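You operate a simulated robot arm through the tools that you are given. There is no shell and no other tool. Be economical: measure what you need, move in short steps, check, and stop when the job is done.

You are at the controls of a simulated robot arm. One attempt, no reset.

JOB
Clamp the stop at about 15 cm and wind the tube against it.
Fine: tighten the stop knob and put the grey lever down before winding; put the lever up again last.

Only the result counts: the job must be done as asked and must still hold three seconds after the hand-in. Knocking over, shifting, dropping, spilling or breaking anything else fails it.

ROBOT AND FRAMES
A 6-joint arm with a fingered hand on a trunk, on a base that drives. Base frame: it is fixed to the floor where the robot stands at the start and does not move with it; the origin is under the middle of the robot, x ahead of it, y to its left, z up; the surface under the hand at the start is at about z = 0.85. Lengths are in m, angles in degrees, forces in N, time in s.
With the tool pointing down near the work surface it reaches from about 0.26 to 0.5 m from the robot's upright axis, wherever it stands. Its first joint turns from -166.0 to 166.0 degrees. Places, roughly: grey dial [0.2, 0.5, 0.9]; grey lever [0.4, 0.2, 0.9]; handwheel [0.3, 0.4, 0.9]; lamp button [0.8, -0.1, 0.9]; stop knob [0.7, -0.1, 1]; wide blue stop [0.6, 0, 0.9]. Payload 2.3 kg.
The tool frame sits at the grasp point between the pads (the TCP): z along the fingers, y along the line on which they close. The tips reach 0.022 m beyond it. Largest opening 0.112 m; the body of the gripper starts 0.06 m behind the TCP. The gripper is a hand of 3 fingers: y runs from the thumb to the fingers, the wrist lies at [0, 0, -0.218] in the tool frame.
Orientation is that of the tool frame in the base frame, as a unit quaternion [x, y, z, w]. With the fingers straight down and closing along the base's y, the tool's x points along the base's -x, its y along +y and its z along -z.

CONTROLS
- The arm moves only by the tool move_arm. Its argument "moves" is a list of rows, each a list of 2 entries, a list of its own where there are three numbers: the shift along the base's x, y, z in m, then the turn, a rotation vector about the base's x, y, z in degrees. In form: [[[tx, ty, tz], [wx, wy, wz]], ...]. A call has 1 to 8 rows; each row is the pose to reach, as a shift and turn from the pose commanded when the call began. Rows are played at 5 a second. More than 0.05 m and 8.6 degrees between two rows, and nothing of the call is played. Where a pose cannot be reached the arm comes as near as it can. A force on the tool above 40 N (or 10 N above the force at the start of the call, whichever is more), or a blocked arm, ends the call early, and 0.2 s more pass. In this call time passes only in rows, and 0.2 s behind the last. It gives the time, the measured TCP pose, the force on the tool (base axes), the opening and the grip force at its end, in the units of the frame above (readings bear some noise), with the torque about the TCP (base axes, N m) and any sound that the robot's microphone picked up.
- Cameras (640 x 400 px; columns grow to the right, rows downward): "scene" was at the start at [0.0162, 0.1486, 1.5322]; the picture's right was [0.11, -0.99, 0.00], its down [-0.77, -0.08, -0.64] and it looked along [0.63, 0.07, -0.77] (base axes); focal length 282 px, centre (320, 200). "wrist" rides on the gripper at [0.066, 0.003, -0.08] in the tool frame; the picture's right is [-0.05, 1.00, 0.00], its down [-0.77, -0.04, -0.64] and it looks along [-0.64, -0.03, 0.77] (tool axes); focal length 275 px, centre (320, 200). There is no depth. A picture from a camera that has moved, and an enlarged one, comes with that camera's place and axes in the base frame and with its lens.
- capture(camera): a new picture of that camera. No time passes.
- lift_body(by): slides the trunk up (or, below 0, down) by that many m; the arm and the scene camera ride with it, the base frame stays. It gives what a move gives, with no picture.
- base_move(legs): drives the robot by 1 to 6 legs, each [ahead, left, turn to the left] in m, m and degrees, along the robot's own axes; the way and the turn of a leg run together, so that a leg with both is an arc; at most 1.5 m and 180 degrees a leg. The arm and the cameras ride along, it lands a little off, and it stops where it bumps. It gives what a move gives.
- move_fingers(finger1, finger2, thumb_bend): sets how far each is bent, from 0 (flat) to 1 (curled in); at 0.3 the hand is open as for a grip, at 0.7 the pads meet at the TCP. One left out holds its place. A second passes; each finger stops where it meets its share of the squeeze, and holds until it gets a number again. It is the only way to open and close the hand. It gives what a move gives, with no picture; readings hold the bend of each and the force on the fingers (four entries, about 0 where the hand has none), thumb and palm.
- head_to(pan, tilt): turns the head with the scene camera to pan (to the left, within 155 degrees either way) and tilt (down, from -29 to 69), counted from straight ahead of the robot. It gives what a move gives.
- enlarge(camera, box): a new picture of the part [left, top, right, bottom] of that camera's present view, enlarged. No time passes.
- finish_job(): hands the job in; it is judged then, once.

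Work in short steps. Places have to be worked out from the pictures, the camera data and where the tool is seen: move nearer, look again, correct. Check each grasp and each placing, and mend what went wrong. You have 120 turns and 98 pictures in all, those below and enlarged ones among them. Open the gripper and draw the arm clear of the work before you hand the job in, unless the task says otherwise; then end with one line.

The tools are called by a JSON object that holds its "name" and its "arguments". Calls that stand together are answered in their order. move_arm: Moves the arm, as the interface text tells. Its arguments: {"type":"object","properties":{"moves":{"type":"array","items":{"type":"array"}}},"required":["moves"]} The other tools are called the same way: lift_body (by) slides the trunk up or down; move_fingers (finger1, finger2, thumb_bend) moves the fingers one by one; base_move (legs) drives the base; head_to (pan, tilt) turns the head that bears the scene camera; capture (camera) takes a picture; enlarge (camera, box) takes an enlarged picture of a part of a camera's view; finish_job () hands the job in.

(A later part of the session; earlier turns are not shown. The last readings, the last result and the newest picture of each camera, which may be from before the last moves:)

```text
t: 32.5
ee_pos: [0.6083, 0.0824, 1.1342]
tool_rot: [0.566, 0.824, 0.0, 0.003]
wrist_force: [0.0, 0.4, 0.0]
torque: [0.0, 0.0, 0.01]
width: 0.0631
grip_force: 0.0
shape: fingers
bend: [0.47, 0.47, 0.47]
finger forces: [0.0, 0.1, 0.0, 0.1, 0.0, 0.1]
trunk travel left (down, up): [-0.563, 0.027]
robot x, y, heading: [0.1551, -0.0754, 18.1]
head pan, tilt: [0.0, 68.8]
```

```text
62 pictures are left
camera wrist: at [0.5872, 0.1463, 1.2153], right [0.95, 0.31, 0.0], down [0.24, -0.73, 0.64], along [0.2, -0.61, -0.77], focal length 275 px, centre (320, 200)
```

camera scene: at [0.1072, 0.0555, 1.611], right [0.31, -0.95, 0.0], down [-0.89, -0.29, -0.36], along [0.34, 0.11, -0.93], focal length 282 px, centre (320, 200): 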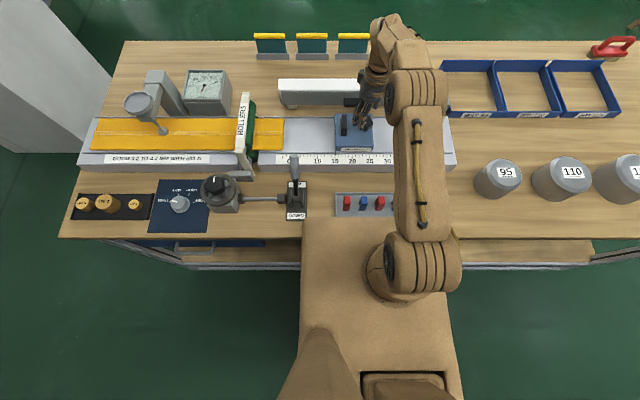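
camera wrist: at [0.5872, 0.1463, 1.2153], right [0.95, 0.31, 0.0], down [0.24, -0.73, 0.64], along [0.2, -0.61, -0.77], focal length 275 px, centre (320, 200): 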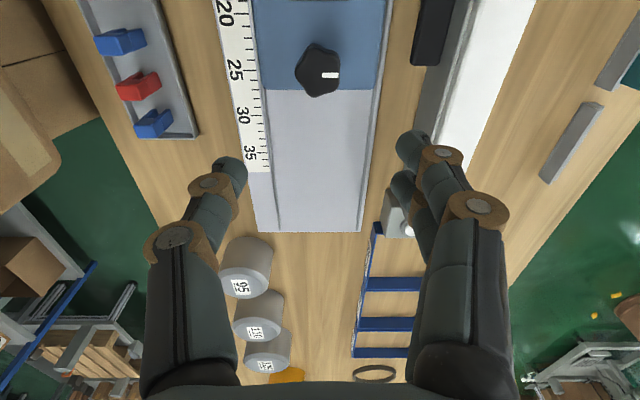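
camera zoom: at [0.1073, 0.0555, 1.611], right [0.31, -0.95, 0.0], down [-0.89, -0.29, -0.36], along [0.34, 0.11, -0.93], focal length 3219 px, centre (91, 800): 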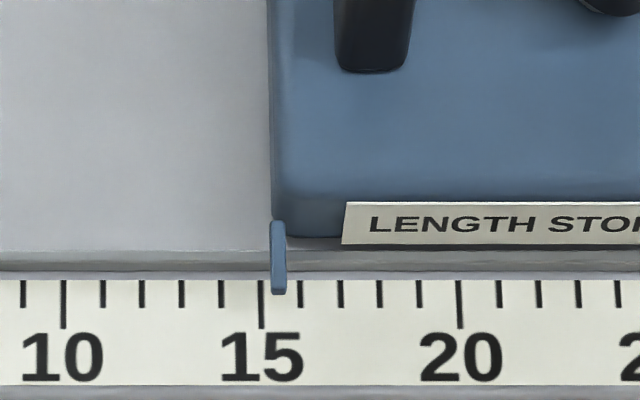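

The knob is tight, but the stop drifted to about 15.4 cm while it was being tightened. I'll regrip the knob, loosen it a little, pull it back 4 mm and retighten.

{"name": "move_arm", "arguments": {"moves": [[[0, -0.001, -0.04], [0, 0, 0]], [[0, -0.002, -0.08], [0, 0, 0]], [[0, -0.002, -0.12], [0, 0, 0]], [[0, -0.002, -0.15], [0, 0, 0]], [[0.0, -0.002, -0.17], [0, 0, 0]]]}}

{"name": "move_fingers", "arguments": {"finger1": 0.75, "finger2": 0.75, "thumb_bend": 0.75}}

{"name": "move_arm", "arguments": {"moves": [[[0, 0, 0], [0, 0, 8]], [[0, 0, 0], [0, 0, 16]], [[0, 0, 0], [0, 0, 24]], [[0, 0, 0], [0, 0, 32]], [[0, 0, 0], [0, 0, 40]], [[0, 0, 0], [0, 0, 48]], [[0, 0, 0], [0, 0, 56]], [[0, 0, 0], [0, 0, 64]]]}}

{"name": "capture", "arguments": {"camera": "wrist"}}

{"name": "enlarge", "arguments": {"camera": "scene", "box": [315, 130, 365, 165]}}

```text
t: 33.5
ee_pos: [0.6271, 0.0914, 0.99]
tool_rot: [0.568, 0.823, 0.006, 0.006]
wrist_force: [0.3, 0.5, 24.1]
torque: [-0.31, 0.89, 0.02]
width: 0.0644
grip_force: 12.1
shape: fingers
bend: [0.47, 0.47, 0.48]
finger forces: [0.0, 0.1, 0.0, 0.0, 24.3, 0.0]
out of reach, approached as far as the arm can: row 1, 2, 3, 4, 5
trunk travel left (down, up): [-0.563, 0.027]
robot x, y, heading: [0.1529, -0.0776, 18.1]
head pan, tilt: [0.0, 68.8]
stopped in row 5: the force on the tool passed its limit at 64 N (the readings are from after the stop); the commanded pose is now the measured one
```

```text
t: 34.5
ee_pos: [0.6234, 0.0905, 0.9891]
tool_rot: [0.567, 0.824, 0.005, 0.006]
wrist_force: [-22.2, -8.5, 7.3]
torque: [-0.25, 0.75, 0.02]
width: 0.0201
grip_force: 13.9
shape: fingers
bend: [0.75, 0.75, 0.61]
finger forces: [0.1, 0.0, 0.1, 0.0, 27.7, 0.0]
trunk travel left (down, up): [-0.563, 0.027]
robot x, y, heading: [0.1519, -0.0782, 17.9]
head pan, tilt: [0.0, 68.8]
```

```text
t: 36.3
ee_pos: [0.6276, 0.0911, 0.9876]
tool_rot: [0.043, 0.999, 0.005, 0.002]
wrist_force: [-0.7, 0.5, 0.0]
torque: [0.0, -0.01, 0.03]
width: 0.0
grip_force: 0.1
shape: fingers
bend: [0.75, 0.75, 0.73]
finger forces: [0.0, 0.0, 0.1, 0.0, 0.0, 0.1]
trunk travel left (down, up): [-0.563, 0.027]
robot x, y, heading: [0.1569, -0.0816, 17.9]
head pan, tilt: [0.0, 68.8]
```

```text
61 pictures are left
camera wrist: at [0.5635, 0.0995, 1.0688], right [0.13, 0.99, 0.01], down [0.76, -0.11, 0.64], along [0.63, -0.08, -0.77], focal length 275 px, centre (320, 200)
```

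wrist: 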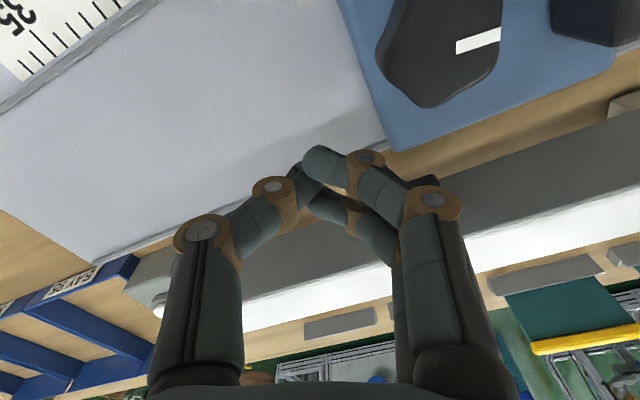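

```text
11.43 times, centred on (340, 148) of scene
camera zoom: at [0.1075, 0.0556, 1.611], right [0.31, -0.95, 0.0], down [-0.89, -0.29, -0.36], along [0.34, 0.11, -0.93], focal length 3219 px, centre (91, 800)
```

zoom: 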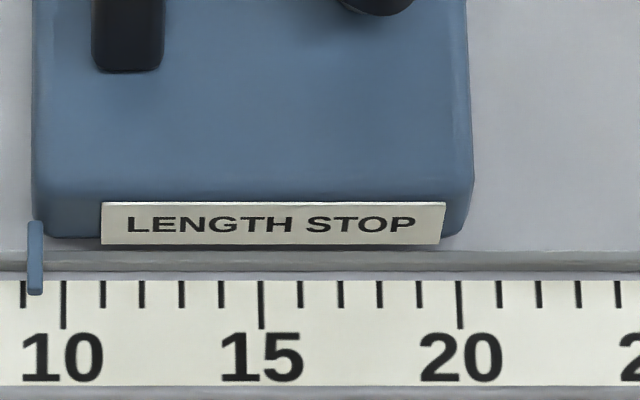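

That went wrong: the arm missed the pose and swept the stop to about 9.3 cm. I'll raise the hand clear and look before doing anything else.

{"name": "move_arm", "arguments": {"moves": [[[0, 0, 0.03], [0, 0, 0]], [[-0.005, 0, 0.06], [0, 0, 0]]]}}

{"name": "capture", "arguments": {"camera": "wrist"}}

{"name": "capture", "arguments": {"camera": "scene"}}

```text
t: 36.9
ee_pos: [0.6249, 0.0925, 1.0472]
tool_rot: [0.044, 0.999, 0.006, 0.003]
wrist_force: [0.3, 0.1, 0.5]
torque: [0.01, 0.0, 0.02]
width: 0.0001
grip_force: 0.2
shape: fingers
bend: [0.75, 0.75, 0.73]
finger forces: [0.0, 0.0, 0.0, 0.0, 0.0, 0.1]
trunk travel left (down, up): [-0.563, 0.027]
robot x, y, heading: [0.1533, -0.0766, 18.2]
head pan, tilt: [0.0, 68.8]
```

```text
59 pictures are left
camera wrist: at [0.5592, 0.1002, 1.1293], right [0.14, 0.99, 0.01], down [0.76, -0.11, 0.64], along [0.63, -0.08, -0.77], focal length 275 px, centre (320, 200)
```

wrist: 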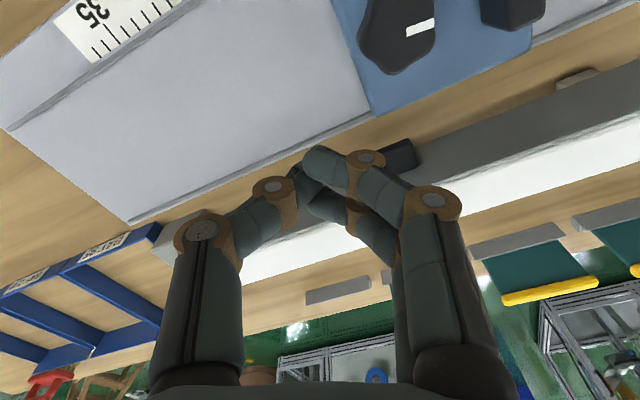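

```text
58 pictures are left
camera scene: at [0.1069, 0.0555, 1.611], right [0.31, -0.95, 0.0], down [-0.89, -0.29, -0.36], along [0.34, 0.11, -0.93], focal length 282 px, centre (320, 200)
```

scene: 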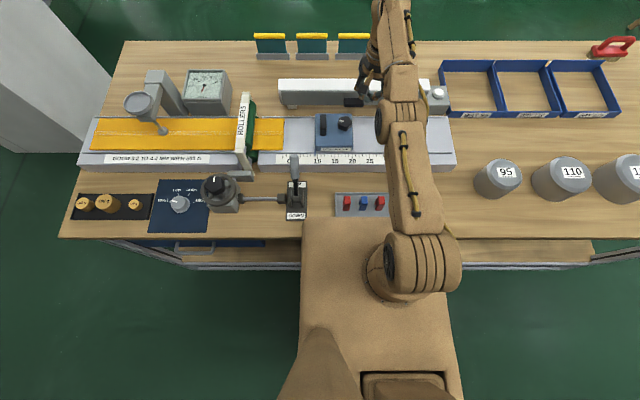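

The hand had gripped the knob after all and turned it loose by about 65°, then slid the stop; everything else is unmoved. I'll realign the hand, go back above the fin near (0.572, 0.20), and use smaller batches.

{"name": "move_fingers", "arguments": {"finger1": 0.5, "finger2": 0.5, "thumb_bend": 0.5}}

{"name": "move_arm", "arguments": {"moves": [[[-0.008, 0.015, 0.01], [0, 0, 6]], [[-0.017, 0.035, 0.01], [0, 0, 12]], [[-0.026, 0.055, 0.01], [0, 0, 18]], [[-0.035, 0.075, 0.01], [0, 0, 23]], [[-0.044, 0.092, 0.01], [0, 0, 23]], [[-0.053, 0.1075, 0.005], [0, 0, 23]]]}}

{"name": "capture", "arguments": {"camera": "wrist"}}

```text
t: 37.9
ee_pos: [0.6251, 0.0931, 1.0465]
tool_rot: [0.044, 0.999, 0.005, 0.002]
wrist_force: [0.0, 0.1, 0.0]
torque: [0.0, -0.04, -0.04]
width: 0.0544
grip_force: 0.2
shape: fingers
bend: [0.5, 0.5, 0.5]
finger forces: [0.1, 0.0, 0.0, 0.0, 0.0, 0.1]
trunk travel left (down, up): [-0.563, 0.027]
robot x, y, heading: [0.154, -0.0786, 18.1]
head pan, tilt: [0.0, 68.8]
```

```text
t: 39.3
ee_pos: [0.5702, 0.199, 1.0522]
tool_rot: [-0.156, 0.988, 0.006, 0.0]
wrist_force: [-0.1, 0.1, 0.0]
torque: [-0.02, 0.02, 0.03]
width: 0.0545
grip_force: 0.1
shape: fingers
bend: [0.5, 0.5, 0.5]
finger forces: [0.0, 0.1, 0.0, 0.0, 0.0, 0.0]
trunk travel left (down, up): [-0.563, 0.027]
robot x, y, heading: [0.1553, -0.0758, 18.0]
head pan, tilt: [0.0, 68.8]
```

```text
57 pictures are left
camera wrist: at [0.5064, 0.181, 1.1333], right [-0.26, 0.96, 0.01], down [0.74, 0.19, 0.64], along [0.61, 0.18, -0.77], focal length 275 px, centre (320, 200)
```

wrist: 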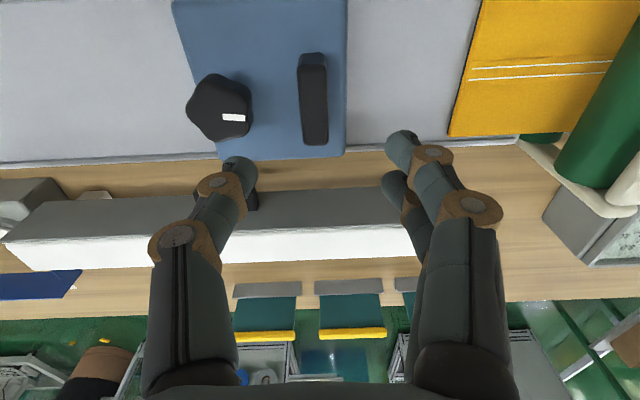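

The fin is almost under the TCP. I'll narrow the hand and descend onto it.

{"name": "move_fingers", "arguments": {"finger1": 0.55, "finger2": 0.55, "thumb_bend": 0.55}}

{"name": "move_arm", "arguments": {"moves": [[[0.001, -0.003, -0.03], [0, 0, 0]], [[0.002, -0.004, -0.055], [0, 0, 0]], [[0.002, -0.004, -0.075], [0, 0, 0]], [[0.002, -0.004, -0.089], [0, 0, 0]]]}}

{"name": "capture", "arguments": {"camera": "wrist"}}

```text
t: 40.3
ee_pos: [0.57, 0.1997, 1.0518]
tool_rot: [-0.156, 0.988, 0.006, 0.001]
wrist_force: [-0.7, 0.0, 1.4]
torque: [0.0, -0.02, -0.03]
width: 0.0416
grip_force: 0.0
shape: fingers
bend: [0.55, 0.55, 0.55]
finger forces: [0.1, 0.0, 0.2, 0.0, 0.1, 0.0]
trunk travel left (down, up): [-0.563, 0.027]
robot x, y, heading: [0.1569, -0.0734, 18.0]
head pan, tilt: [0.0, 68.8]
```

```text
t: 41.3
ee_pos: [0.5729, 0.1958, 0.9626]
tool_rot: [-0.155, 0.988, 0.006, 0.0]
wrist_force: [0.1, 1.1, 0.0]
torque: [-0.02, 0.02, 0.02]
width: 0.0407
grip_force: 0.8
shape: fingers
bend: [0.55, 0.55, 0.55]
finger forces: [0.1, 0.0, 0.1, 0.1, 0.9, 0.1]
trunk travel left (down, up): [-0.563, 0.027]
robot x, y, heading: [0.1533, -0.0773, 18.0]
head pan, tilt: [0.0, 68.8]
```

```text
56 pictures are left
camera wrist: at [0.5098, 0.1767, 1.0441], right [-0.26, 0.96, 0.01], down [0.75, 0.19, 0.64], along [0.61, 0.18, -0.77], focal length 275 px, centre (320, 200)
```

wrist: 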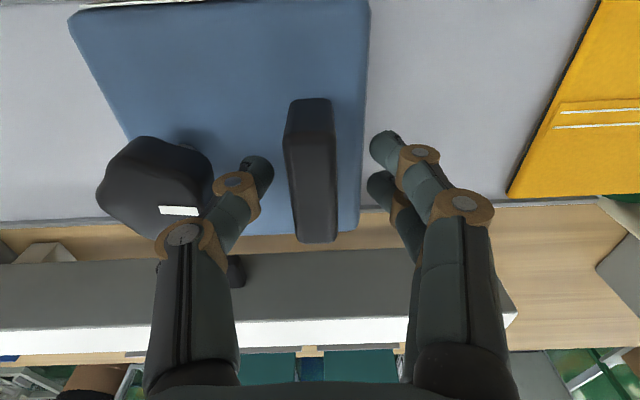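

It's straddling the fin cleanly. I'll grip, slide 55 mm back toward 15 and check.

{"name": "move_fingers", "arguments": {"finger1": 0.7, "finger2": 0.7, "thumb_bend": 0.7}}

{"name": "move_arm", "arguments": {"moves": [[[0.0043, -0.0132, 0], [0, 0, 0]], [[0.0086, -0.0264, 0], [0, 0, 0]], [[0.0129, -0.0396, 0], [0, 0, 0]], [[0.0172, -0.0528, 0], [0, 0, 0]]]}}

{"name": "enlarge", "arguments": {"camera": "scene", "box": [315, 130, 365, 165]}}

```text
t: 42.3
ee_pos: [0.573, 0.1952, 0.9625]
tool_rot: [-0.156, 0.988, 0.006, -0.001]
wrist_force: [-0.3, -1.1, -3.7]
torque: [-0.03, -0.02, 0.0]
width: 0.0149
grip_force: 5.8
shape: fingers
bend: [0.66, 0.66, 0.66]
finger forces: [2.4, 2.5, 0.0, 0.0, 6.2, 0.0]
trunk travel left (down, up): [-0.563, 0.027]
robot x, y, heading: [0.1565, -0.0753, 18.0]
head pan, tilt: [0.0, 68.8]
```

```text
t: 43.3
ee_pos: [0.5911, 0.1425, 0.9621]
tool_rot: [-0.156, 0.988, 0.006, 0.002]
wrist_force: [-2.0, -1.8, 0.7]
torque: [-0.02, 0.04, -0.01]
width: 0.0149
grip_force: 6.3
shape: fingers
bend: [0.66, 0.66, 0.67]
finger forces: [2.8, 2.8, 0.1, 0.1, 6.6, 0.1]
trunk travel left (down, up): [-0.563, 0.027]
robot x, y, heading: [0.1537, -0.0752, 18.0]
head pan, tilt: [0.0, 68.8]
```

```text
11.43 times, centred on (340, 148) of scene
camera zoom: at [0.1069, 0.0541, 1.6112], right [0.31, -0.95, 0.0], down [-0.89, -0.29, -0.36], along [0.34, 0.11, -0.93], focal length 3219 px, centre (91, 800)
```

zoom: 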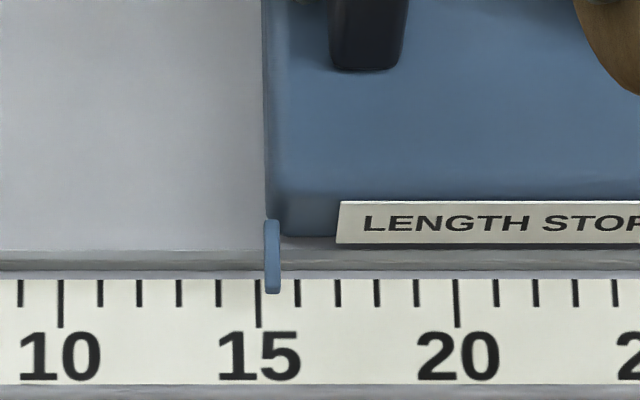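

It reads 15.3, so I'll pull back 4 mm.

{"name": "move_arm", "arguments": {"moves": [[[-0.0007, 0.002, 0], [0, 0, 0]], [[-0.0014, 0.0045, 0], [0, 0, 0]]]}}

{"name": "enlarge", "arguments": {"camera": "scene", "box": [315, 130, 365, 165]}}

```text
t: 43.9
ee_pos: [0.5878, 0.1458, 0.9623]
tool_rot: [-0.155, 0.988, 0.006, 0.001]
wrist_force: [1.2, -1.5, 1.4]
torque: [0.0, 0.01, -0.01]
width: 0.0148
grip_force: 6.1
shape: fingers
bend: [0.66, 0.66, 0.67]
finger forces: [2.8, 2.9, 0.0, 0.1, 6.8, 0.0]
trunk travel left (down, up): [-0.563, 0.027]
robot x, y, heading: [0.1545, -0.075, 17.8]
head pan, tilt: [0.0, 68.8]
```

```text
11.43 times, centred on (340, 148) of scene
camera zoom: at [0.1072, 0.0554, 1.611], right [0.31, -0.95, 0.0], down [-0.89, -0.29, -0.36], along [0.34, 0.11, -0.93], focal length 3219 px, centre (91, 800)
```

zoom: 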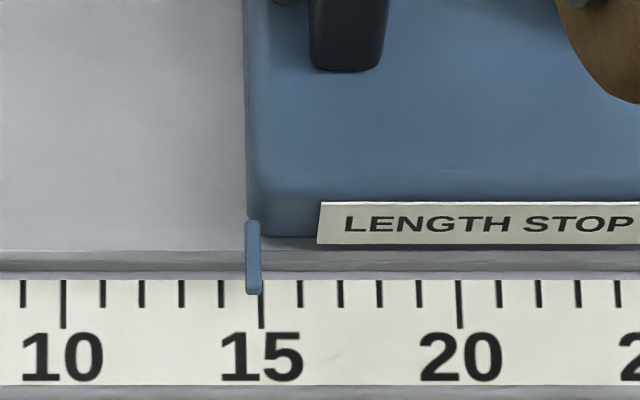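

It reads 14.8, which allows for a small drift when tightening. I'll release, rise, move over the knob and pre-turn the hand +40°.

{"name": "move_fingers", "arguments": {"finger1": 0.56, "finger2": 0.56, "thumb_bend": 0.56}}

{"name": "move_arm", "arguments": {"moves": [[[0, 0, 0.02], [0, 0, 0]], [[0, 0, 0.045], [0, 0, 0]], [[0, 0, 0.075], [0, 0, 0]], [[0.006, -0.02, 0.08], [0, 0, 8]], [[0.012, -0.04, 0.08], [0, 0, 16]], [[0.0175, -0.059, 0.08], [0, 0, 24]], [[0.0175, -0.059, 0.08], [0, 0, 32]], [[0.0175, -0.059, 0.07], [0, 0, 40]]]}}

{"name": "move_fingers", "arguments": {"finger1": 0.47, "finger2": 0.47, "thumb_bend": 0.47}}

{"name": "capture", "arguments": {"camera": "wrist"}}

```text
t: 44.9
ee_pos: [0.5895, 0.148, 0.9622]
tool_rot: [-0.156, 0.988, 0.005, 0.001]
wrist_force: [-0.4, 0.2, 0.8]
torque: [0.01, -0.02, -0.02]
width: 0.037
grip_force: 0.2
shape: fingers
bend: [0.56, 0.56, 0.56]
finger forces: [0.0, 0.0, 0.0, 0.0, 0.8, 0.1]
trunk travel left (down, up): [-0.563, 0.027]
robot x, y, heading: [0.1546, -0.0778, 17.8]
head pan, tilt: [0.0, 68.8]
```

```text
t: 46.7
ee_pos: [0.6059, 0.0887, 1.0322]
tool_rot: [-0.485, 0.875, 0.006, -0.001]
wrist_force: [0.7, -0.4, -1.0]
torque: [0.03, 0.01, -0.03]
width: 0.0375
grip_force: 0.1
shape: fingers
bend: [0.56, 0.56, 0.56]
finger forces: [0.0, 0.0, 0.0, 0.1, 0.0, 0.0]
trunk travel left (down, up): [-0.563, 0.027]
robot x, y, heading: [0.1546, -0.0772, 17.9]
head pan, tilt: [0.0, 68.8]
```

```text
t: 47.7
ee_pos: [0.6066, 0.0885, 1.0326]
tool_rot: [-0.484, 0.875, 0.007, -0.001]
wrist_force: [-0.2, 0.0, 0.4]
torque: [0.01, 0.02, 0.0]
width: 0.063
grip_force: 0.1
shape: fingers
bend: [0.47, 0.47, 0.47]
finger forces: [0.0, 0.0, 0.0, 0.0, 0.0, 0.1]
trunk travel left (down, up): [-0.563, 0.027]
robot x, y, heading: [0.1543, -0.0776, 17.9]
head pan, tilt: [0.0, 68.8]
```

```text
53 pictures are left
camera wrist: at [0.5697, 0.033, 1.1138], right [-0.82, 0.57, 0.01], down [0.45, 0.63, 0.64], along [0.36, 0.53, -0.77], focal length 275 px, centre (320, 200)
```

wrist: 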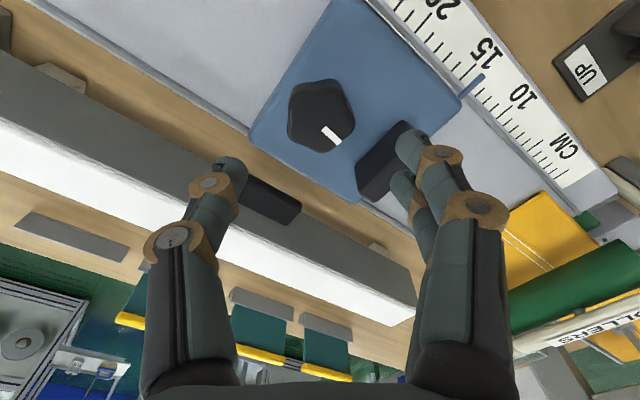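

The knob is right under the TCP, at about (0.6055, 0.0873). I'll descend and close.

{"name": "move_arm", "arguments": {"moves": [[[0, -0.001, -0.025], [0, 0, 0]], [[0, -0.001, -0.05], [0, 0, 0]], [[0, -0.001, -0.068], [0, 0, 0]]]}}

{"name": "move_fingers", "arguments": {"finger1": 0.75, "finger2": 0.75, "thumb_bend": 0.75}}

{"name": "capture", "arguments": {"camera": "wrist"}}

```text
t: 48.5
ee_pos: [0.6051, 0.0873, 0.9643]
tool_rot: [-0.483, 0.876, 0.006, -0.001]
wrist_force: [0.9, -0.1, 0.1]
torque: [0.01, 0.02, -0.02]
width: 0.0629
grip_force: 0.0
shape: fingers
bend: [0.47, 0.47, 0.47]
finger forces: [0.1, 0.0, 0.0, 0.0, 0.0, 0.1]
trunk travel left (down, up): [-0.563, 0.027]
robot x, y, heading: [0.1537, -0.0754, 18.2]
head pan, tilt: [0.0, 68.8]
```

```text
t: 49.5
ee_pos: [0.6063, 0.0889, 0.9652]
tool_rot: [-0.485, 0.875, 0.006, -0.003]
wrist_force: [-3.6, -0.3, -8.9]
torque: [-0.07, 0.01, 0.07]
width: 0.0317
grip_force: 18.9
shape: fingers
bend: [0.6, 0.6, 0.63]
finger forces: [10.8, 10.2, 0.0, 0.0, 17.4, 0.0]
trunk travel left (down, up): [-0.563, 0.027]
robot x, y, heading: [0.1546, -0.0773, 18.1]
head pan, tilt: [0.0, 68.8]
```

```text
52 pictures are left
camera wrist: at [0.5696, 0.032, 1.0457], right [-0.82, 0.57, 0.01], down [0.45, 0.63, 0.64], along [0.36, 0.53, -0.77], focal length 275 px, centre (320, 200)
```

wrist: 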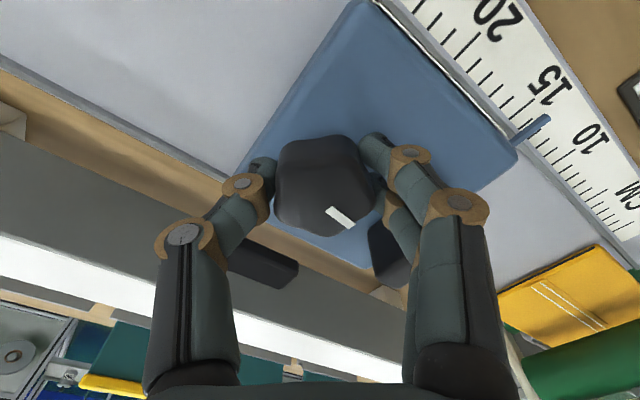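

Good grip. I'll turn clockwise 64° first.

{"name": "move_arm", "arguments": {"moves": [[[0, 0, 0], [0, 0, -8]], [[0, 0, 0], [0, 0, -16]], [[0, 0, 0], [0, 0, -24]], [[0, 0, 0], [0, 0, -32]], [[0, 0, 0], [0, 0, -40]], [[0, 0, 0], [0, 0, -48]], [[0, 0, 0], [0, 0, -56]], [[0, 0, 0], [0, 0, -64]]]}}

{"name": "capture", "arguments": {"camera": "wrist"}}

```text
t: 51.3
ee_pos: [0.6061, 0.0876, 0.9648]
tool_rot: [0.055, 0.998, 0.005, 0.002]
wrist_force: [-9.9, -1.0, -15.0]
torque: [0.02, 0.17, 0.05]
width: 0.032
grip_force: 16.8
shape: fingers
bend: [0.6, 0.6, 0.63]
finger forces: [9.3, 7.2, 0.0, 0.0, 17.4, 0.0]
trunk travel left (down, up): [-0.563, 0.027]
robot x, y, heading: [0.1534, -0.0723, 18.0]
head pan, tilt: [0.0, 68.8]
```

```text
51 pictures are left
camera wrist: at [0.5405, 0.0967, 1.0465], right [0.16, 0.99, 0.01], down [0.76, -0.13, 0.64], along [0.63, -0.09, -0.77], focal length 275 px, centre (320, 200)
```

wrist: 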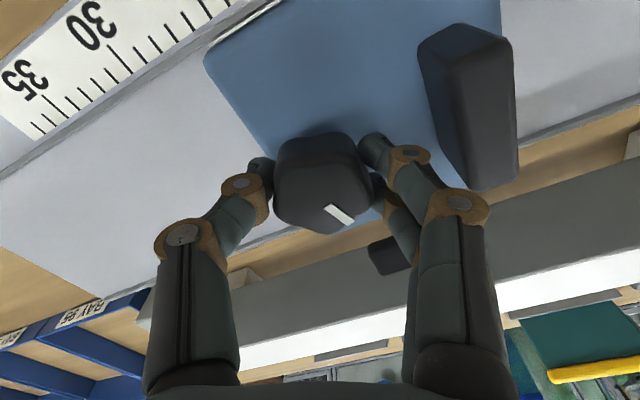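

No torque yet. I'll go on in smaller portions.

{"name": "move_arm", "arguments": {"moves": [[[0, 0, 0], [0, 0, -6]], [[0, 0, 0], [0, 0, -12]], [[0, 0, 0], [0, 0, -18]], [[0, 0, 0], [0, 0, -24]]]}}

{"name": "capture", "arguments": {"camera": "wrist"}}

```text
t: 52.3
ee_pos: [0.6059, 0.0879, 0.9653]
tool_rot: [0.261, 0.965, 0.005, 0.003]
wrist_force: [-6.8, 1.5, -12.7]
torque: [0.08, 0.06, 0.33]
width: 0.0322
grip_force: 18.3
shape: fingers
bend: [0.6, 0.6, 0.63]
finger forces: [11.5, 6.6, 0.1, 0.0, 18.3, 0.0]
trunk travel left (down, up): [-0.563, 0.027]
robot x, y, heading: [0.1543, -0.076, 18.0]
head pan, tilt: [0.0, 68.8]
```

```text
50 pictures are left
camera wrist: at [0.5506, 0.1228, 1.0466], right [0.54, 0.84, 0.01], down [0.64, -0.42, 0.64], along [0.54, -0.34, -0.77], focal length 275 px, centre (320, 200)
```

wrist: 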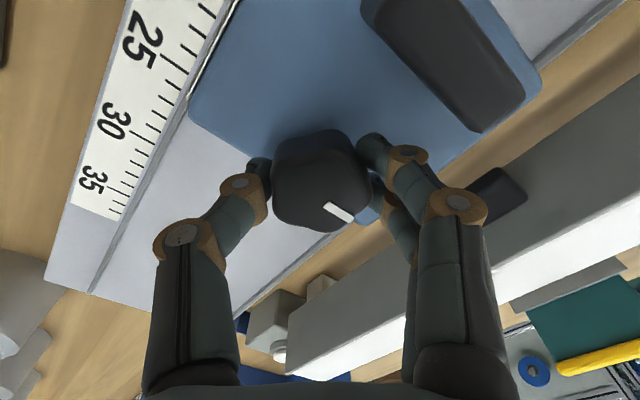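

Torque is now 0.33, so it's biting. I'll turn 10° more.

{"name": "move_arm", "arguments": {"moves": [[[0, 0, 0], [0, 0, -5]], [[0, 0, 0], [0, 0, -10]]]}}

{"name": "capture", "arguments": {"camera": "wrist"}}

{"name": "enlarge", "arguments": {"camera": "scene", "box": [315, 130, 365, 165]}}

```text
t: 52.9
ee_pos: [0.6085, 0.0877, 0.966]
tool_rot: [0.344, 0.939, 0.005, 0.004]
wrist_force: [2.9, -1.1, -6.4]
torque: [0.06, -0.17, 0.46]
width: 0.0327
grip_force: 19.1
shape: fingers
bend: [0.6, 0.62, 0.63]
finger forces: [12.1, 6.6, 0.0, 0.0, 20.0, 0.0]
trunk travel left (down, up): [-0.563, 0.027]
robot x, y, heading: [0.1541, -0.078, 18.0]
head pan, tilt: [0.0, 68.8]
```

```text
49 pictures are left
camera wrist: at [0.5594, 0.1305, 1.0466], right [0.68, 0.73, 0.01], down [0.56, -0.53, 0.64], along [0.47, -0.43, -0.77], focal length 275 px, centre (320, 200)
```

wrist: 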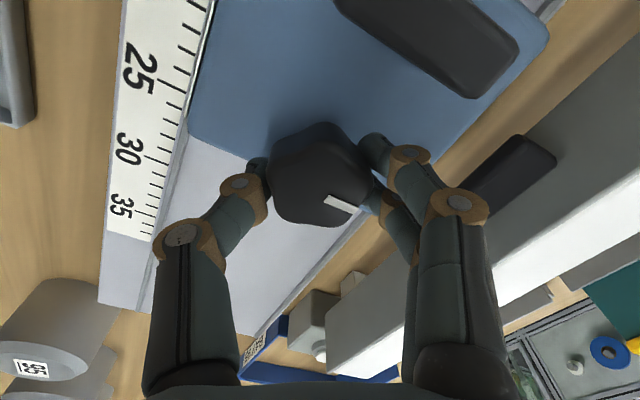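

```text
11.43 times, centred on (340, 148) of scene
camera zoom: at [0.1089, 0.0554, 1.6112], right [0.31, -0.95, 0.0], down [-0.89, -0.29, -0.36], along [0.34, 0.11, -0.93], focal length 3219 px, centre (91, 800)
```

zoom: 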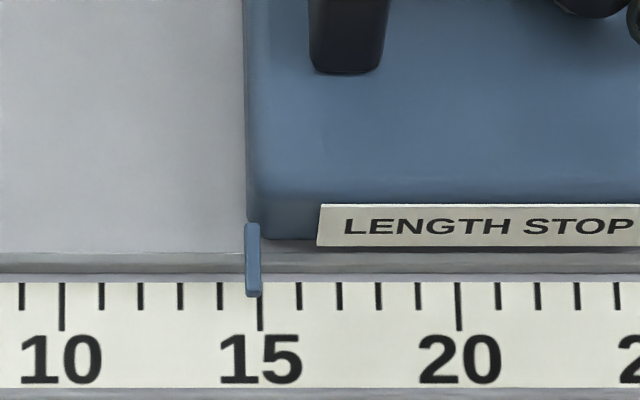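

The knob is now slipping in the hand slightly and the pointer holds at 14.8. One last small turn, then a look.

{"name": "move_arm", "arguments": {"moves": [[[0, 0, 0], [0, 0, -5]], [[0, 0, 0], [0, 0, -9]]]}}

{"name": "capture", "arguments": {"camera": "wrist"}}

{"name": "enlarge", "arguments": {"camera": "scene", "box": [315, 130, 365, 165]}}

```text
t: 53.5
ee_pos: [0.6071, 0.0863, 0.9664]
tool_rot: [0.416, 0.909, 0.005, 0.003]
wrist_force: [1.7, -1.5, -3.1]
torque: [-0.05, -0.01, 0.52]
width: 0.0325
grip_force: 20.0
shape: fingers
bend: [0.6, 0.62, 0.63]
finger forces: [12.9, 8.0, 0.0, 0.0, 19.0, 0.0]
trunk travel left (down, up): [-0.563, 0.027]
robot x, y, heading: [0.1528, -0.0734, 18.0]
head pan, tilt: [0.0, 68.8]
```

```text
47 pictures are left
camera wrist: at [0.5663, 0.1378, 1.0468], right [0.79, 0.62, 0.01], down [0.47, -0.61, 0.64], along [0.4, -0.5, -0.77], focal length 275 px, centre (320, 200)
```

wrist: 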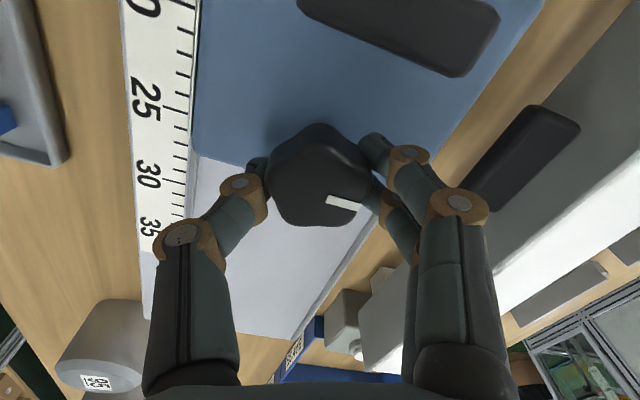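

```text
11.43 times, centred on (340, 148) of scene
camera zoom: at [0.1082, 0.0549, 1.6111], right [0.31, -0.95, 0.0], down [-0.89, -0.29, -0.36], along [0.34, 0.11, -0.93], focal length 3219 px, centre (91, 800)
```

zoom: 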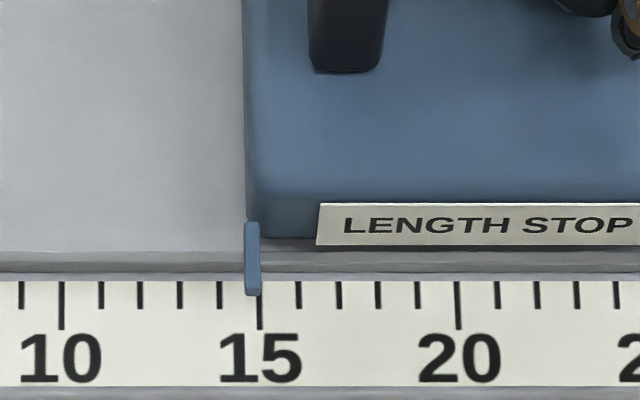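

The knob has slipped relative to the hand again and its mark points outward, as it did when tight before. I'll release and rise straight up.

{"name": "move_fingers", "arguments": {"finger1": 0.46, "finger2": 0.46, "thumb_bend": 0.46}}

{"name": "move_arm", "arguments": {"moves": [[[0, 0, 0.03], [0, 0, 0]], [[0, 0, 0.06], [0, 0, 0]], [[-0.01, 0, 0.1], [0, 0, 0]], [[-0.02, 0, 0.14], [0, 0, 8]], [[-0.04, 0, 0.16], [0, 0, 16]], [[-0.06, 0, 0.16], [0, 0, 24]]]}}

{"name": "capture", "arguments": {"camera": "wrist"}}

{"name": "enlarge", "arguments": {"camera": "scene", "box": [315, 130, 365, 165]}}

```text
t: 54.5
ee_pos: [0.607, 0.0866, 0.9655]
tool_rot: [0.415, 0.91, 0.005, 0.004]
wrist_force: [0.9, -0.2, -0.2]
torque: [0.0, 0.03, 0.0]
width: 0.0659
grip_force: 0.0
shape: fingers
bend: [0.46, 0.46, 0.46]
finger forces: [0.0, 0.0, 0.0, 0.0, 0.0, 0.0]
trunk travel left (down, up): [-0.563, 0.027]
robot x, y, heading: [0.1571, -0.077, 17.8]
head pan, tilt: [0.0, 68.8]
```

```text
t: 55.9
ee_pos: [0.5467, 0.087, 1.1254]
tool_rot: [0.217, 0.976, 0.005, 0.004]
wrist_force: [-0.8, 0.4, -0.2]
torque: [0.01, -0.01, -0.03]
width: 0.0661
grip_force: 0.0
shape: fingers
bend: [0.46, 0.46, 0.46]
finger forces: [0.0, 0.0, 0.0, 0.0, 0.0, 0.1]
trunk travel left (down, up): [-0.563, 0.027]
robot x, y, heading: [0.1502, -0.0792, 18.3]
head pan, tilt: [0.0, 68.8]
```

```text
45 pictures are left
camera wrist: at [0.4883, 0.116, 1.2059], right [0.47, 0.89, 0.01], down [0.68, -0.36, 0.64], along [0.57, -0.29, -0.77], focal length 275 px, centre (320, 200)
```

wrist: 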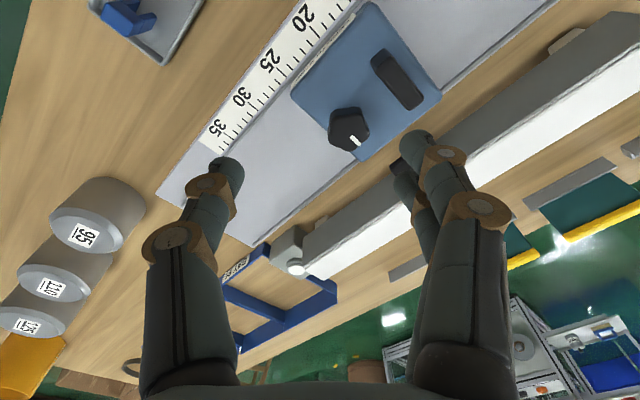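

```text
11.43 times, centred on (340, 148) of scene
camera zoom: at [0.1067, 0.0554, 1.611], right [0.31, -0.95, 0.0], down [-0.89, -0.29, -0.36], along [0.34, 0.11, -0.93], focal length 3219 px, centre (91, 800)
```

zoom: 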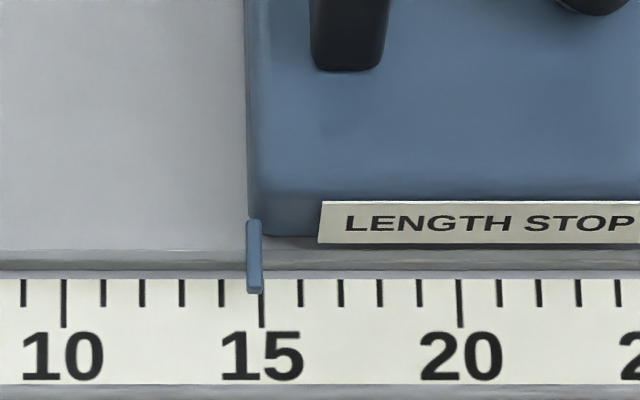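

The stop is clamped at 14.8. Next is the lever. I'll draw the arm in and up, square it, then shift the base left so the lever and handwheel are both in easy reach.

{"name": "move_arm", "arguments": {"moves": [[[-0.03, -0.01, 0.03], [0, 0, 8]], [[-0.06, -0.02, 0.06], [0, 0, 16]], [[-0.09, -0.03, 0.08], [0, 0, 24]], [[-0.12, -0.04, 0.08], [0, 0, 32]], [[-0.15, -0.05, 0.08], [0, 0, 40]], [[-0.17, -0.055, 0.08], [0, 0, 43]]]}}

{"name": "base_move", "arguments": {"legs": [[-0.015, 0, 0], [0, 0.22, 0]]}}

{"name": "capture", "arguments": {"camera": "scene"}}

{"name": "capture", "arguments": {"camera": "wrist"}}

```text
t: 57.3
ee_pos: [0.3745, 0.0301, 1.2055]
tool_rot: [-0.157, 0.988, 0.006, 0.002]
wrist_force: [0.1, -0.3, -0.2]
torque: [0.02, 0.02, 0.02]
width: 0.066
grip_force: 0.1
shape: fingers
bend: [0.46, 0.46, 0.46]
finger forces: [0.0, 0.1, 0.0, 0.1, 0.0, 0.2]
trunk travel left (down, up): [-0.563, 0.027]
robot x, y, heading: [0.1537, -0.0785, 17.6]
head pan, tilt: [0.0, 68.8]
```

```text
t: 59.4
ee_pos: [0.2941, 0.2327, 1.2045]
tool_rot: [-0.157, 0.988, 0.005, 0.001]
wrist_force: [-0.2, -0.3, -0.2]
torque: [-0.01, -0.02, 0.01]
width: 0.0661
grip_force: 0.1
shape: fingers
bend: [0.46, 0.46, 0.46]
finger forces: [0.0, 0.1, 0.0, 0.0, 0.0, 0.0]
trunk travel left (down, up): [-0.563, 0.027]
robot x, y, heading: [0.0734, 0.1314, 17.9]
head pan, tilt: [0.0, 68.8]
```

```text
43 pictures are left
camera scene: at [0.0255, 0.258, 1.611], right [0.31, -0.95, 0.0], down [-0.89, -0.29, -0.36], along [0.34, 0.11, -0.93], focal length 282 px, centre (320, 200)
```

scene: 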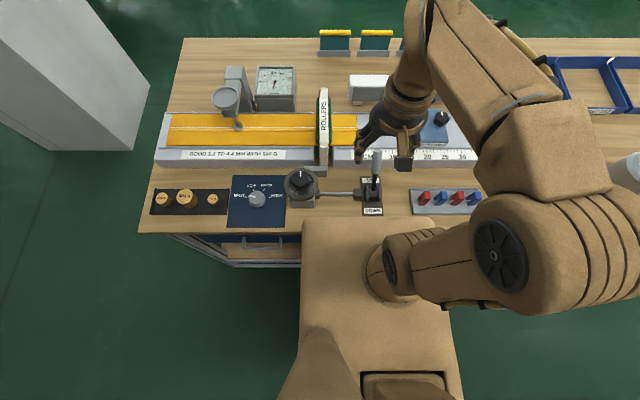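

```text
42 pictures are left
camera wrist: at [0.2311, 0.2141, 1.2865], right [-0.26, 0.96, 0.01], down [0.75, 0.2, 0.64], along [0.61, 0.18, -0.77], focal length 275 px, centre (320, 200)
```

wrist: 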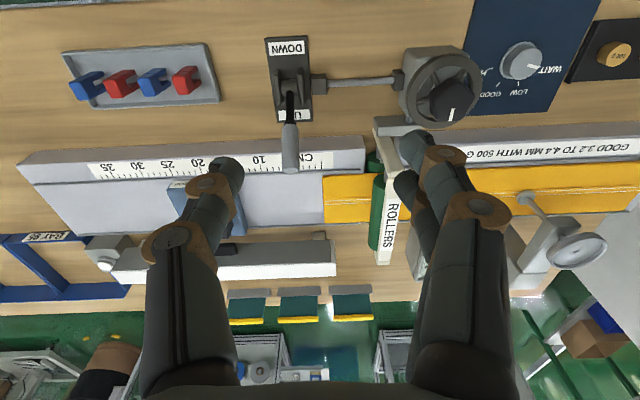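

The lever in UP leans outward: its base is near (0.364, 0.215) and its tip near (0.435, 0.234, 0.98). I'll move above the grip and look again.

{"name": "move_arm", "arguments": {"moves": [[[0.03, 0, -0.02], [0, 0, 0]], [[0.06, 0, -0.04], [0, 0, 0]], [[0.09, 0, -0.06], [0, 0, 0]], [[0.12, 0, -0.08], [0, 0, 0]], [[0.13, 0, -0.1], [0, 0, 0]]]}}

{"name": "capture", "arguments": {"camera": "wrist"}}

{"name": "enlarge", "arguments": {"camera": "scene", "box": [280, 110, 440, 230]}}

```text
t: 60.6
ee_pos: [0.4247, 0.2327, 1.1064]
tool_rot: [-0.156, 0.988, 0.005, 0.001]
wrist_force: [-0.2, -0.3, -0.4]
torque: [0.01, -0.02, 0.02]
width: 0.0659
grip_force: 0.1
shape: fingers
bend: [0.46, 0.46, 0.46]
finger forces: [0.0, 0.0, 0.0, 0.0, 0.0, 0.0]
trunk travel left (down, up): [-0.563, 0.027]
robot x, y, heading: [0.0742, 0.1231, 18.0]
head pan, tilt: [0.0, 68.8]
```

```text
41 pictures are left
camera wrist: at [0.3623, 0.2139, 1.187], right [-0.26, 0.96, 0.01], down [0.74, 0.2, 0.64], along [0.61, 0.18, -0.77], focal length 275 px, centre (320, 200)
```

wrist: 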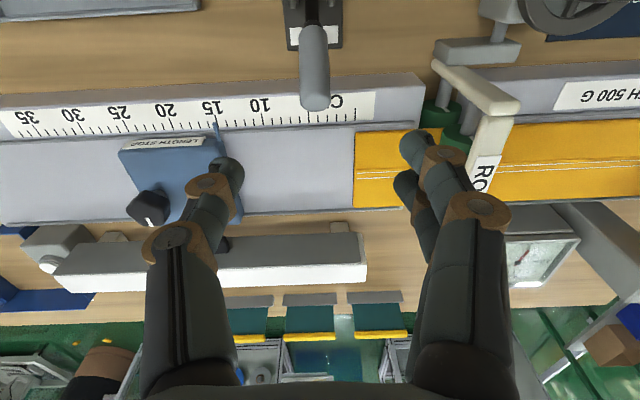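

```text
3.33 times, centred on (360, 170) of scene
camera zoom: at [0.0259, 0.2573, 1.611], right [0.31, -0.95, 0.0], down [-0.89, -0.29, -0.36], along [0.34, 0.11, -0.93], focal length 939 px, centre (187, 300)
```

zoom: 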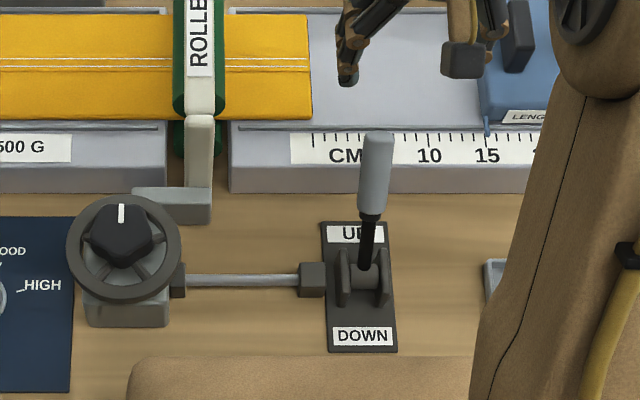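

The tip is at n≈0.496, z≈0.97 and the pivot at n≈0.403, z≈0.885, so UP leans outward about 47° and DOWN should mirror that. DOWN would be too close to the robot axis, so I'll back the base up 0.07 and then place the hand over the grip.

{"name": "base_move", "arguments": {"legs": [[-0.07, 0, 0]]}}

{"name": "move_arm", "arguments": {"moves": [[[0.02, 0.004, -0.02], [0, 0, 0]], [[0.045, 0.012, -0.04], [0, 0, 0]], [[0.07, 0.02, -0.06], [0, 0, 0]]]}}

{"name": "capture", "arguments": {"camera": "wrist"}}

```text
t: 61.6
ee_pos: [0.3575, 0.2108, 1.1076]
tool_rot: [-0.154, 0.988, 0.005, 0.001]
wrist_force: [-0.2, 0.4, 0.5]
torque: [-0.01, -0.01, 0.02]
width: 0.0661
grip_force: 0.0
shape: fingers
bend: [0.46, 0.46, 0.46]
finger forces: [0.0, 0.0, 0.1, 0.0, 0.1, 0.1]
trunk travel left (down, up): [-0.563, 0.027]
robot x, y, heading: [0.0067, 0.1023, 17.8]
head pan, tilt: [0.0, 68.8]
```

```text
t: 62.4
ee_pos: [0.4279, 0.2311, 1.0466]
tool_rot: [-0.155, 0.988, 0.005, 0.0]
wrist_force: [-0.6, 0.3, -0.9]
torque: [0.0, -0.01, 0.01]
width: 0.0661
grip_force: 0.1
shape: fingers
bend: [0.46, 0.46, 0.46]
finger forces: [0.0, 0.0, 0.0, 0.0, 0.1, 0.1]
trunk travel left (down, up): [-0.563, 0.027]
robot x, y, heading: [0.0027, 0.1014, 18.2]
head pan, tilt: [0.0, 68.8]
```

```text
39 pictures are left
camera wrist: at [0.366, 0.2128, 1.1268], right [-0.26, 0.97, 0.01], down [0.75, 0.19, 0.64], along [0.61, 0.17, -0.77], focal length 275 px, centre (320, 200)
```

wrist: 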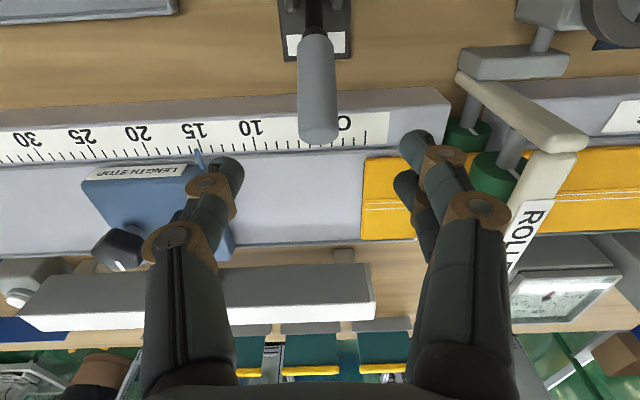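

The handle is centred between the fingers. I'll descend and pinch it.

{"name": "move_arm", "arguments": {"moves": [[[0, 0, -0.03], [0, 0, 0]], [[0, 0, -0.06], [0, 0, 0]], [[0, 0, -0.088], [0, 0, 0]]]}}

{"name": "move_fingers", "arguments": {"finger1": 0.72, "finger2": 0.72, "thumb_bend": 0.72}}

{"name": "capture", "arguments": {"camera": "wrist"}}

```text
t: 63.2
ee_pos: [0.4277, 0.2317, 0.9577]
tool_rot: [-0.154, 0.988, 0.005, 0.0]
wrist_force: [-1.2, -0.3, -1.0]
torque: [0.0, 0.03, -0.05]
width: 0.0661
grip_force: 0.0
shape: fingers
bend: [0.46, 0.46, 0.46]
finger forces: [0.1, 0.1, 0.0, 0.1, 0.0, 0.0]
trunk travel left (down, up): [-0.563, 0.027]
robot x, y, heading: [0.0059, 0.1018, 18.1]
head pan, tilt: [0.0, 68.8]
```

```text
t: 64.2
ee_pos: [0.4279, 0.2319, 0.9565]
tool_rot: [-0.155, 0.988, 0.007, -0.001]
wrist_force: [-0.9, -0.3, -5.0]
torque: [0.03, 0.0, 0.0]
width: 0.0126
grip_force: 4.3
shape: fingers
bend: [0.67, 0.72, 0.68]
finger forces: [4.3, 0.0, 0.0, 0.1, 4.8, 0.0]
trunk travel left (down, up): [-0.563, 0.027]
robot x, y, heading: [0.0058, 0.1056, 17.7]
head pan, tilt: [0.0, 68.8]
```

```text
38 pictures are left
camera wrist: at [0.3645, 0.2134, 1.0389], right [-0.26, 0.97, 0.01], down [0.75, 0.19, 0.64], along [0.61, 0.18, -0.77], focal length 275 px, centre (320, 200)
```

wrist: 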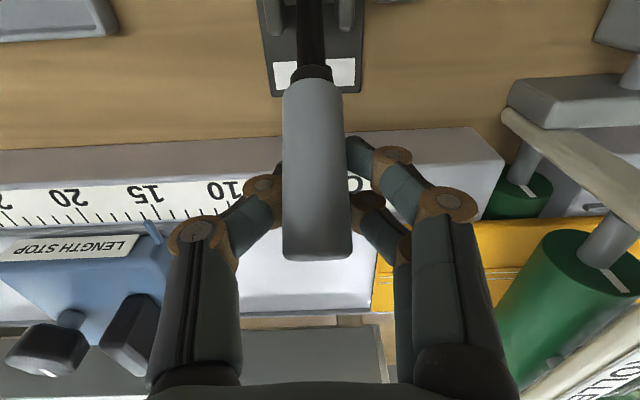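

Finger 1 and the thumb pinch the handle. I'll swing it along its arc toward DOWN, the first half now.

{"name": "move_arm", "arguments": {"moves": [[[-0.0078, -0.0025, 0.0077], [0, 0, 0]], [[-0.0219, -0.0071, 0.0181], [0, 0, 0]], [[-0.0375, -0.0122, 0.0257], [0, 0, 0]], [[-0.0541, -0.0176, 0.0304], [0, 0, 0]], [[-0.0713, -0.0232, 0.032], [0, 0, 0]]]}}

{"name": "capture", "arguments": {"camera": "wrist"}}

```text
t: 65.4
ee_pos: [0.3555, 0.2109, 0.9883]
tool_rot: [-0.154, 0.988, 0.005, 0.0]
wrist_force: [0.3, 2.9, -1.6]
torque: [0.07, -0.04, -0.08]
width: 0.0049
grip_force: 1.7
shape: fingers
bend: [0.69, 0.72, 0.72]
finger forces: [3.1, 0.1, 0.1, 0.0, 0.0, 0.1]
trunk travel left (down, up): [-0.563, 0.027]
robot x, y, heading: [0.0038, 0.1033, 18.2]
head pan, tilt: [0.0, 68.8]
```

```text
37 pictures are left
camera wrist: at [0.2926, 0.1907, 1.0704], right [-0.26, 0.97, 0.01], down [0.74, 0.19, 0.64], along [0.61, 0.17, -0.77], focal length 275 px, centre (320, 200)
```

wrist: 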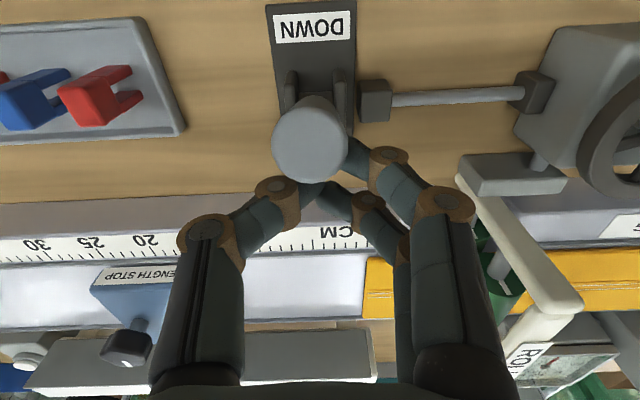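

The handle slipped to the front of the fingers but is nearly upright, and the closed fingers are behind it. I'll keep pushing toward the robot along the arc.

{"name": "move_arm", "arguments": {"moves": [[[-0.0171, -0.0056, -0.0016], [0, 0, 0]], [[-0.0339, -0.011, -0.0063], [0, 0, 0]], [[-0.0494, -0.0161, -0.0139], [0, 0, 0]], [[-0.0635, -0.0206, -0.0243], [0, 0, 0]]]}}

{"name": "capture", "arguments": {"camera": "wrist"}}

{"name": "capture", "arguments": {"camera": "scene"}}

```text
t: 66.1
ee_pos: [0.3222, 0.1987, 0.9831]
tool_rot: [-0.158, 0.987, 0.006, 0.015]
wrist_force: [15.2, 7.6, 9.0]
torque: [0.15, -0.22, -0.05]
width: 0.0042
grip_force: 9.3
shape: fingers
bend: [0.71, 0.72, 0.72]
finger forces: [7.9, 0.0, 0.0, 0.0, 11.0, 0.0]
trunk travel left (down, up): [-0.563, 0.027]
robot x, y, heading: [0.005, 0.106, 18.0]
head pan, tilt: [0.0, 68.8]
stopped in row 3: the force on the tool passed its limit at 57 N (the readings are from after the stop); the commanded pose is now the measured one
```

```text
36 pictures are left
camera wrist: at [0.2571, 0.1789, 1.062], right [-0.27, 0.96, 0.01], down [0.73, 0.2, 0.66], along [0.63, 0.18, -0.75], focal length 275 px, centre (320, 200)
```

wrist: 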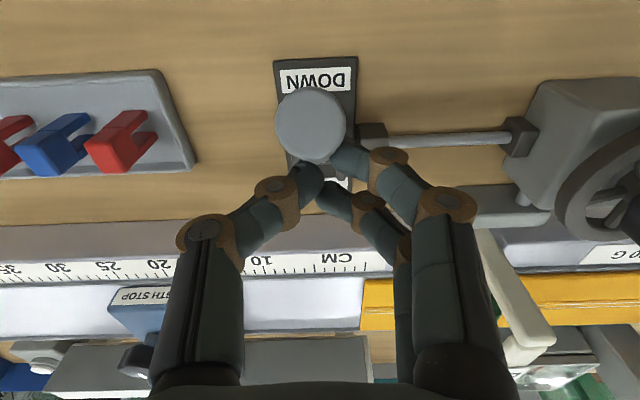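

```text
35 pictures are left
camera scene: at [-0.0408, 0.2377, 1.6109], right [0.31, -0.95, 0.0], down [-0.89, -0.29, -0.36], along [0.34, 0.11, -0.93], focal length 282 px, centre (320, 200)
```

scene: 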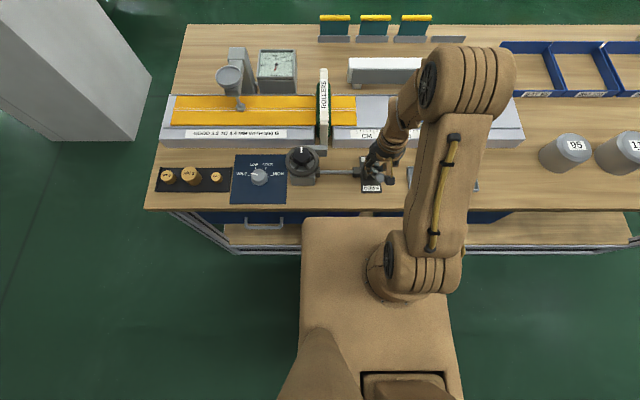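

The force limit tripped at 57 N, so the lever may be at its end. I'll zoom in before pushing any more.

{"name": "enlarge", "arguments": {"camera": "scene", "box": [320, 130, 430, 210]}}

```text
5.00 times, centred on (375, 170) of scene
camera zoom: at [-0.0408, 0.2377, 1.6109], right [0.31, -0.95, 0.0], down [-0.89, -0.29, -0.36], along [0.34, 0.11, -0.93], focal length 1408 px, centre (45, 350)
```

zoom: 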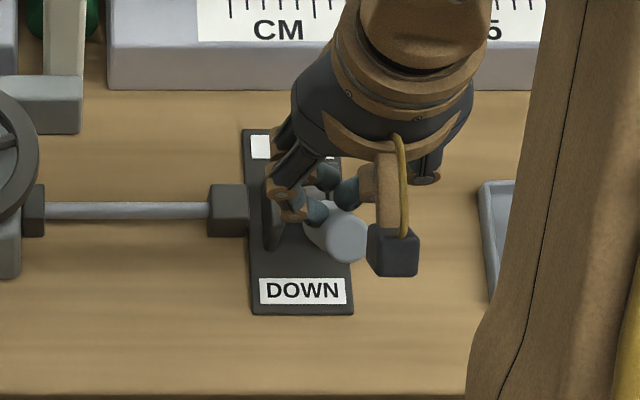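

The handle now leans toward the robot by about 35-40°. I'll draw the hand back and up to see whether it's resting at the DOWN stop.

{"name": "move_arm", "arguments": {"moves": [[[0.01, 0.003, 0.01], [0, 0, 0]], [[0.02, 0.006, 0.04], [0, 0, 0]], [[0.02, 0.006, 0.08], [0, 0, 0]], [[0.04, 0.012, 0.11], [0, 0, 0]], [[0.07, 0.022, 0.12], [0, 0, 0]]]}}

{"name": "enlarge", "arguments": {"camera": "scene", "box": [320, 130, 430, 210]}}

{"name": "capture", "arguments": {"camera": "wrist"}}

```text
t: 67.3
ee_pos: [0.3893, 0.219, 1.1022]
tool_rot: [-0.157, 0.987, 0.006, 0.01]
wrist_force: [0.4, 0.9, -0.3]
torque: [-0.03, -0.02, 0.01]
width: 0.0
grip_force: 0.0
shape: fingers
bend: [0.72, 0.72, 0.72]
finger forces: [0.1, 0.0, 0.0, 0.0, 0.0, 0.0]
trunk travel left (down, up): [-0.563, 0.027]
robot x, y, heading: [0.008, 0.1033, 17.9]
head pan, tilt: [0.0, 68.8]
```

```text
5.00 times, centred on (375, 170) of scene
camera zoom: at [-0.0403, 0.236, 1.611], right [0.31, -0.95, 0.0], down [-0.89, -0.29, -0.36], along [0.34, 0.11, -0.93], focal length 1408 px, centre (45, 350)
```

zoom: 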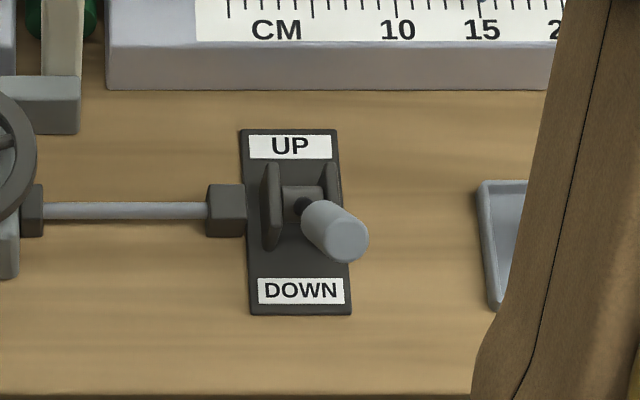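

```text
32 pictures are left
camera wrist: at [0.3252, 0.2001, 1.1832], right [-0.27, 0.96, 0.01], down [0.73, 0.19, 0.65], along [0.63, 0.18, -0.76], focal length 275 px, centre (320, 200)
```

wrist: 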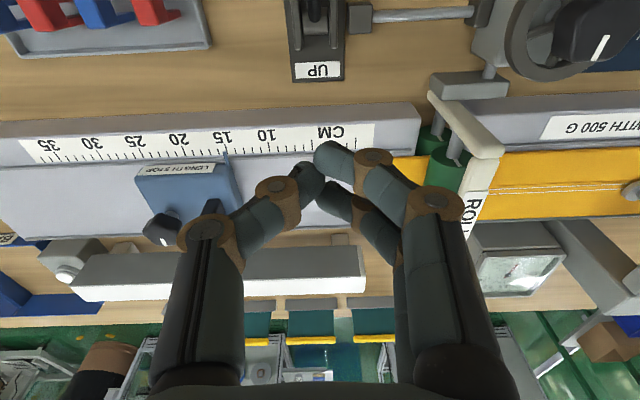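

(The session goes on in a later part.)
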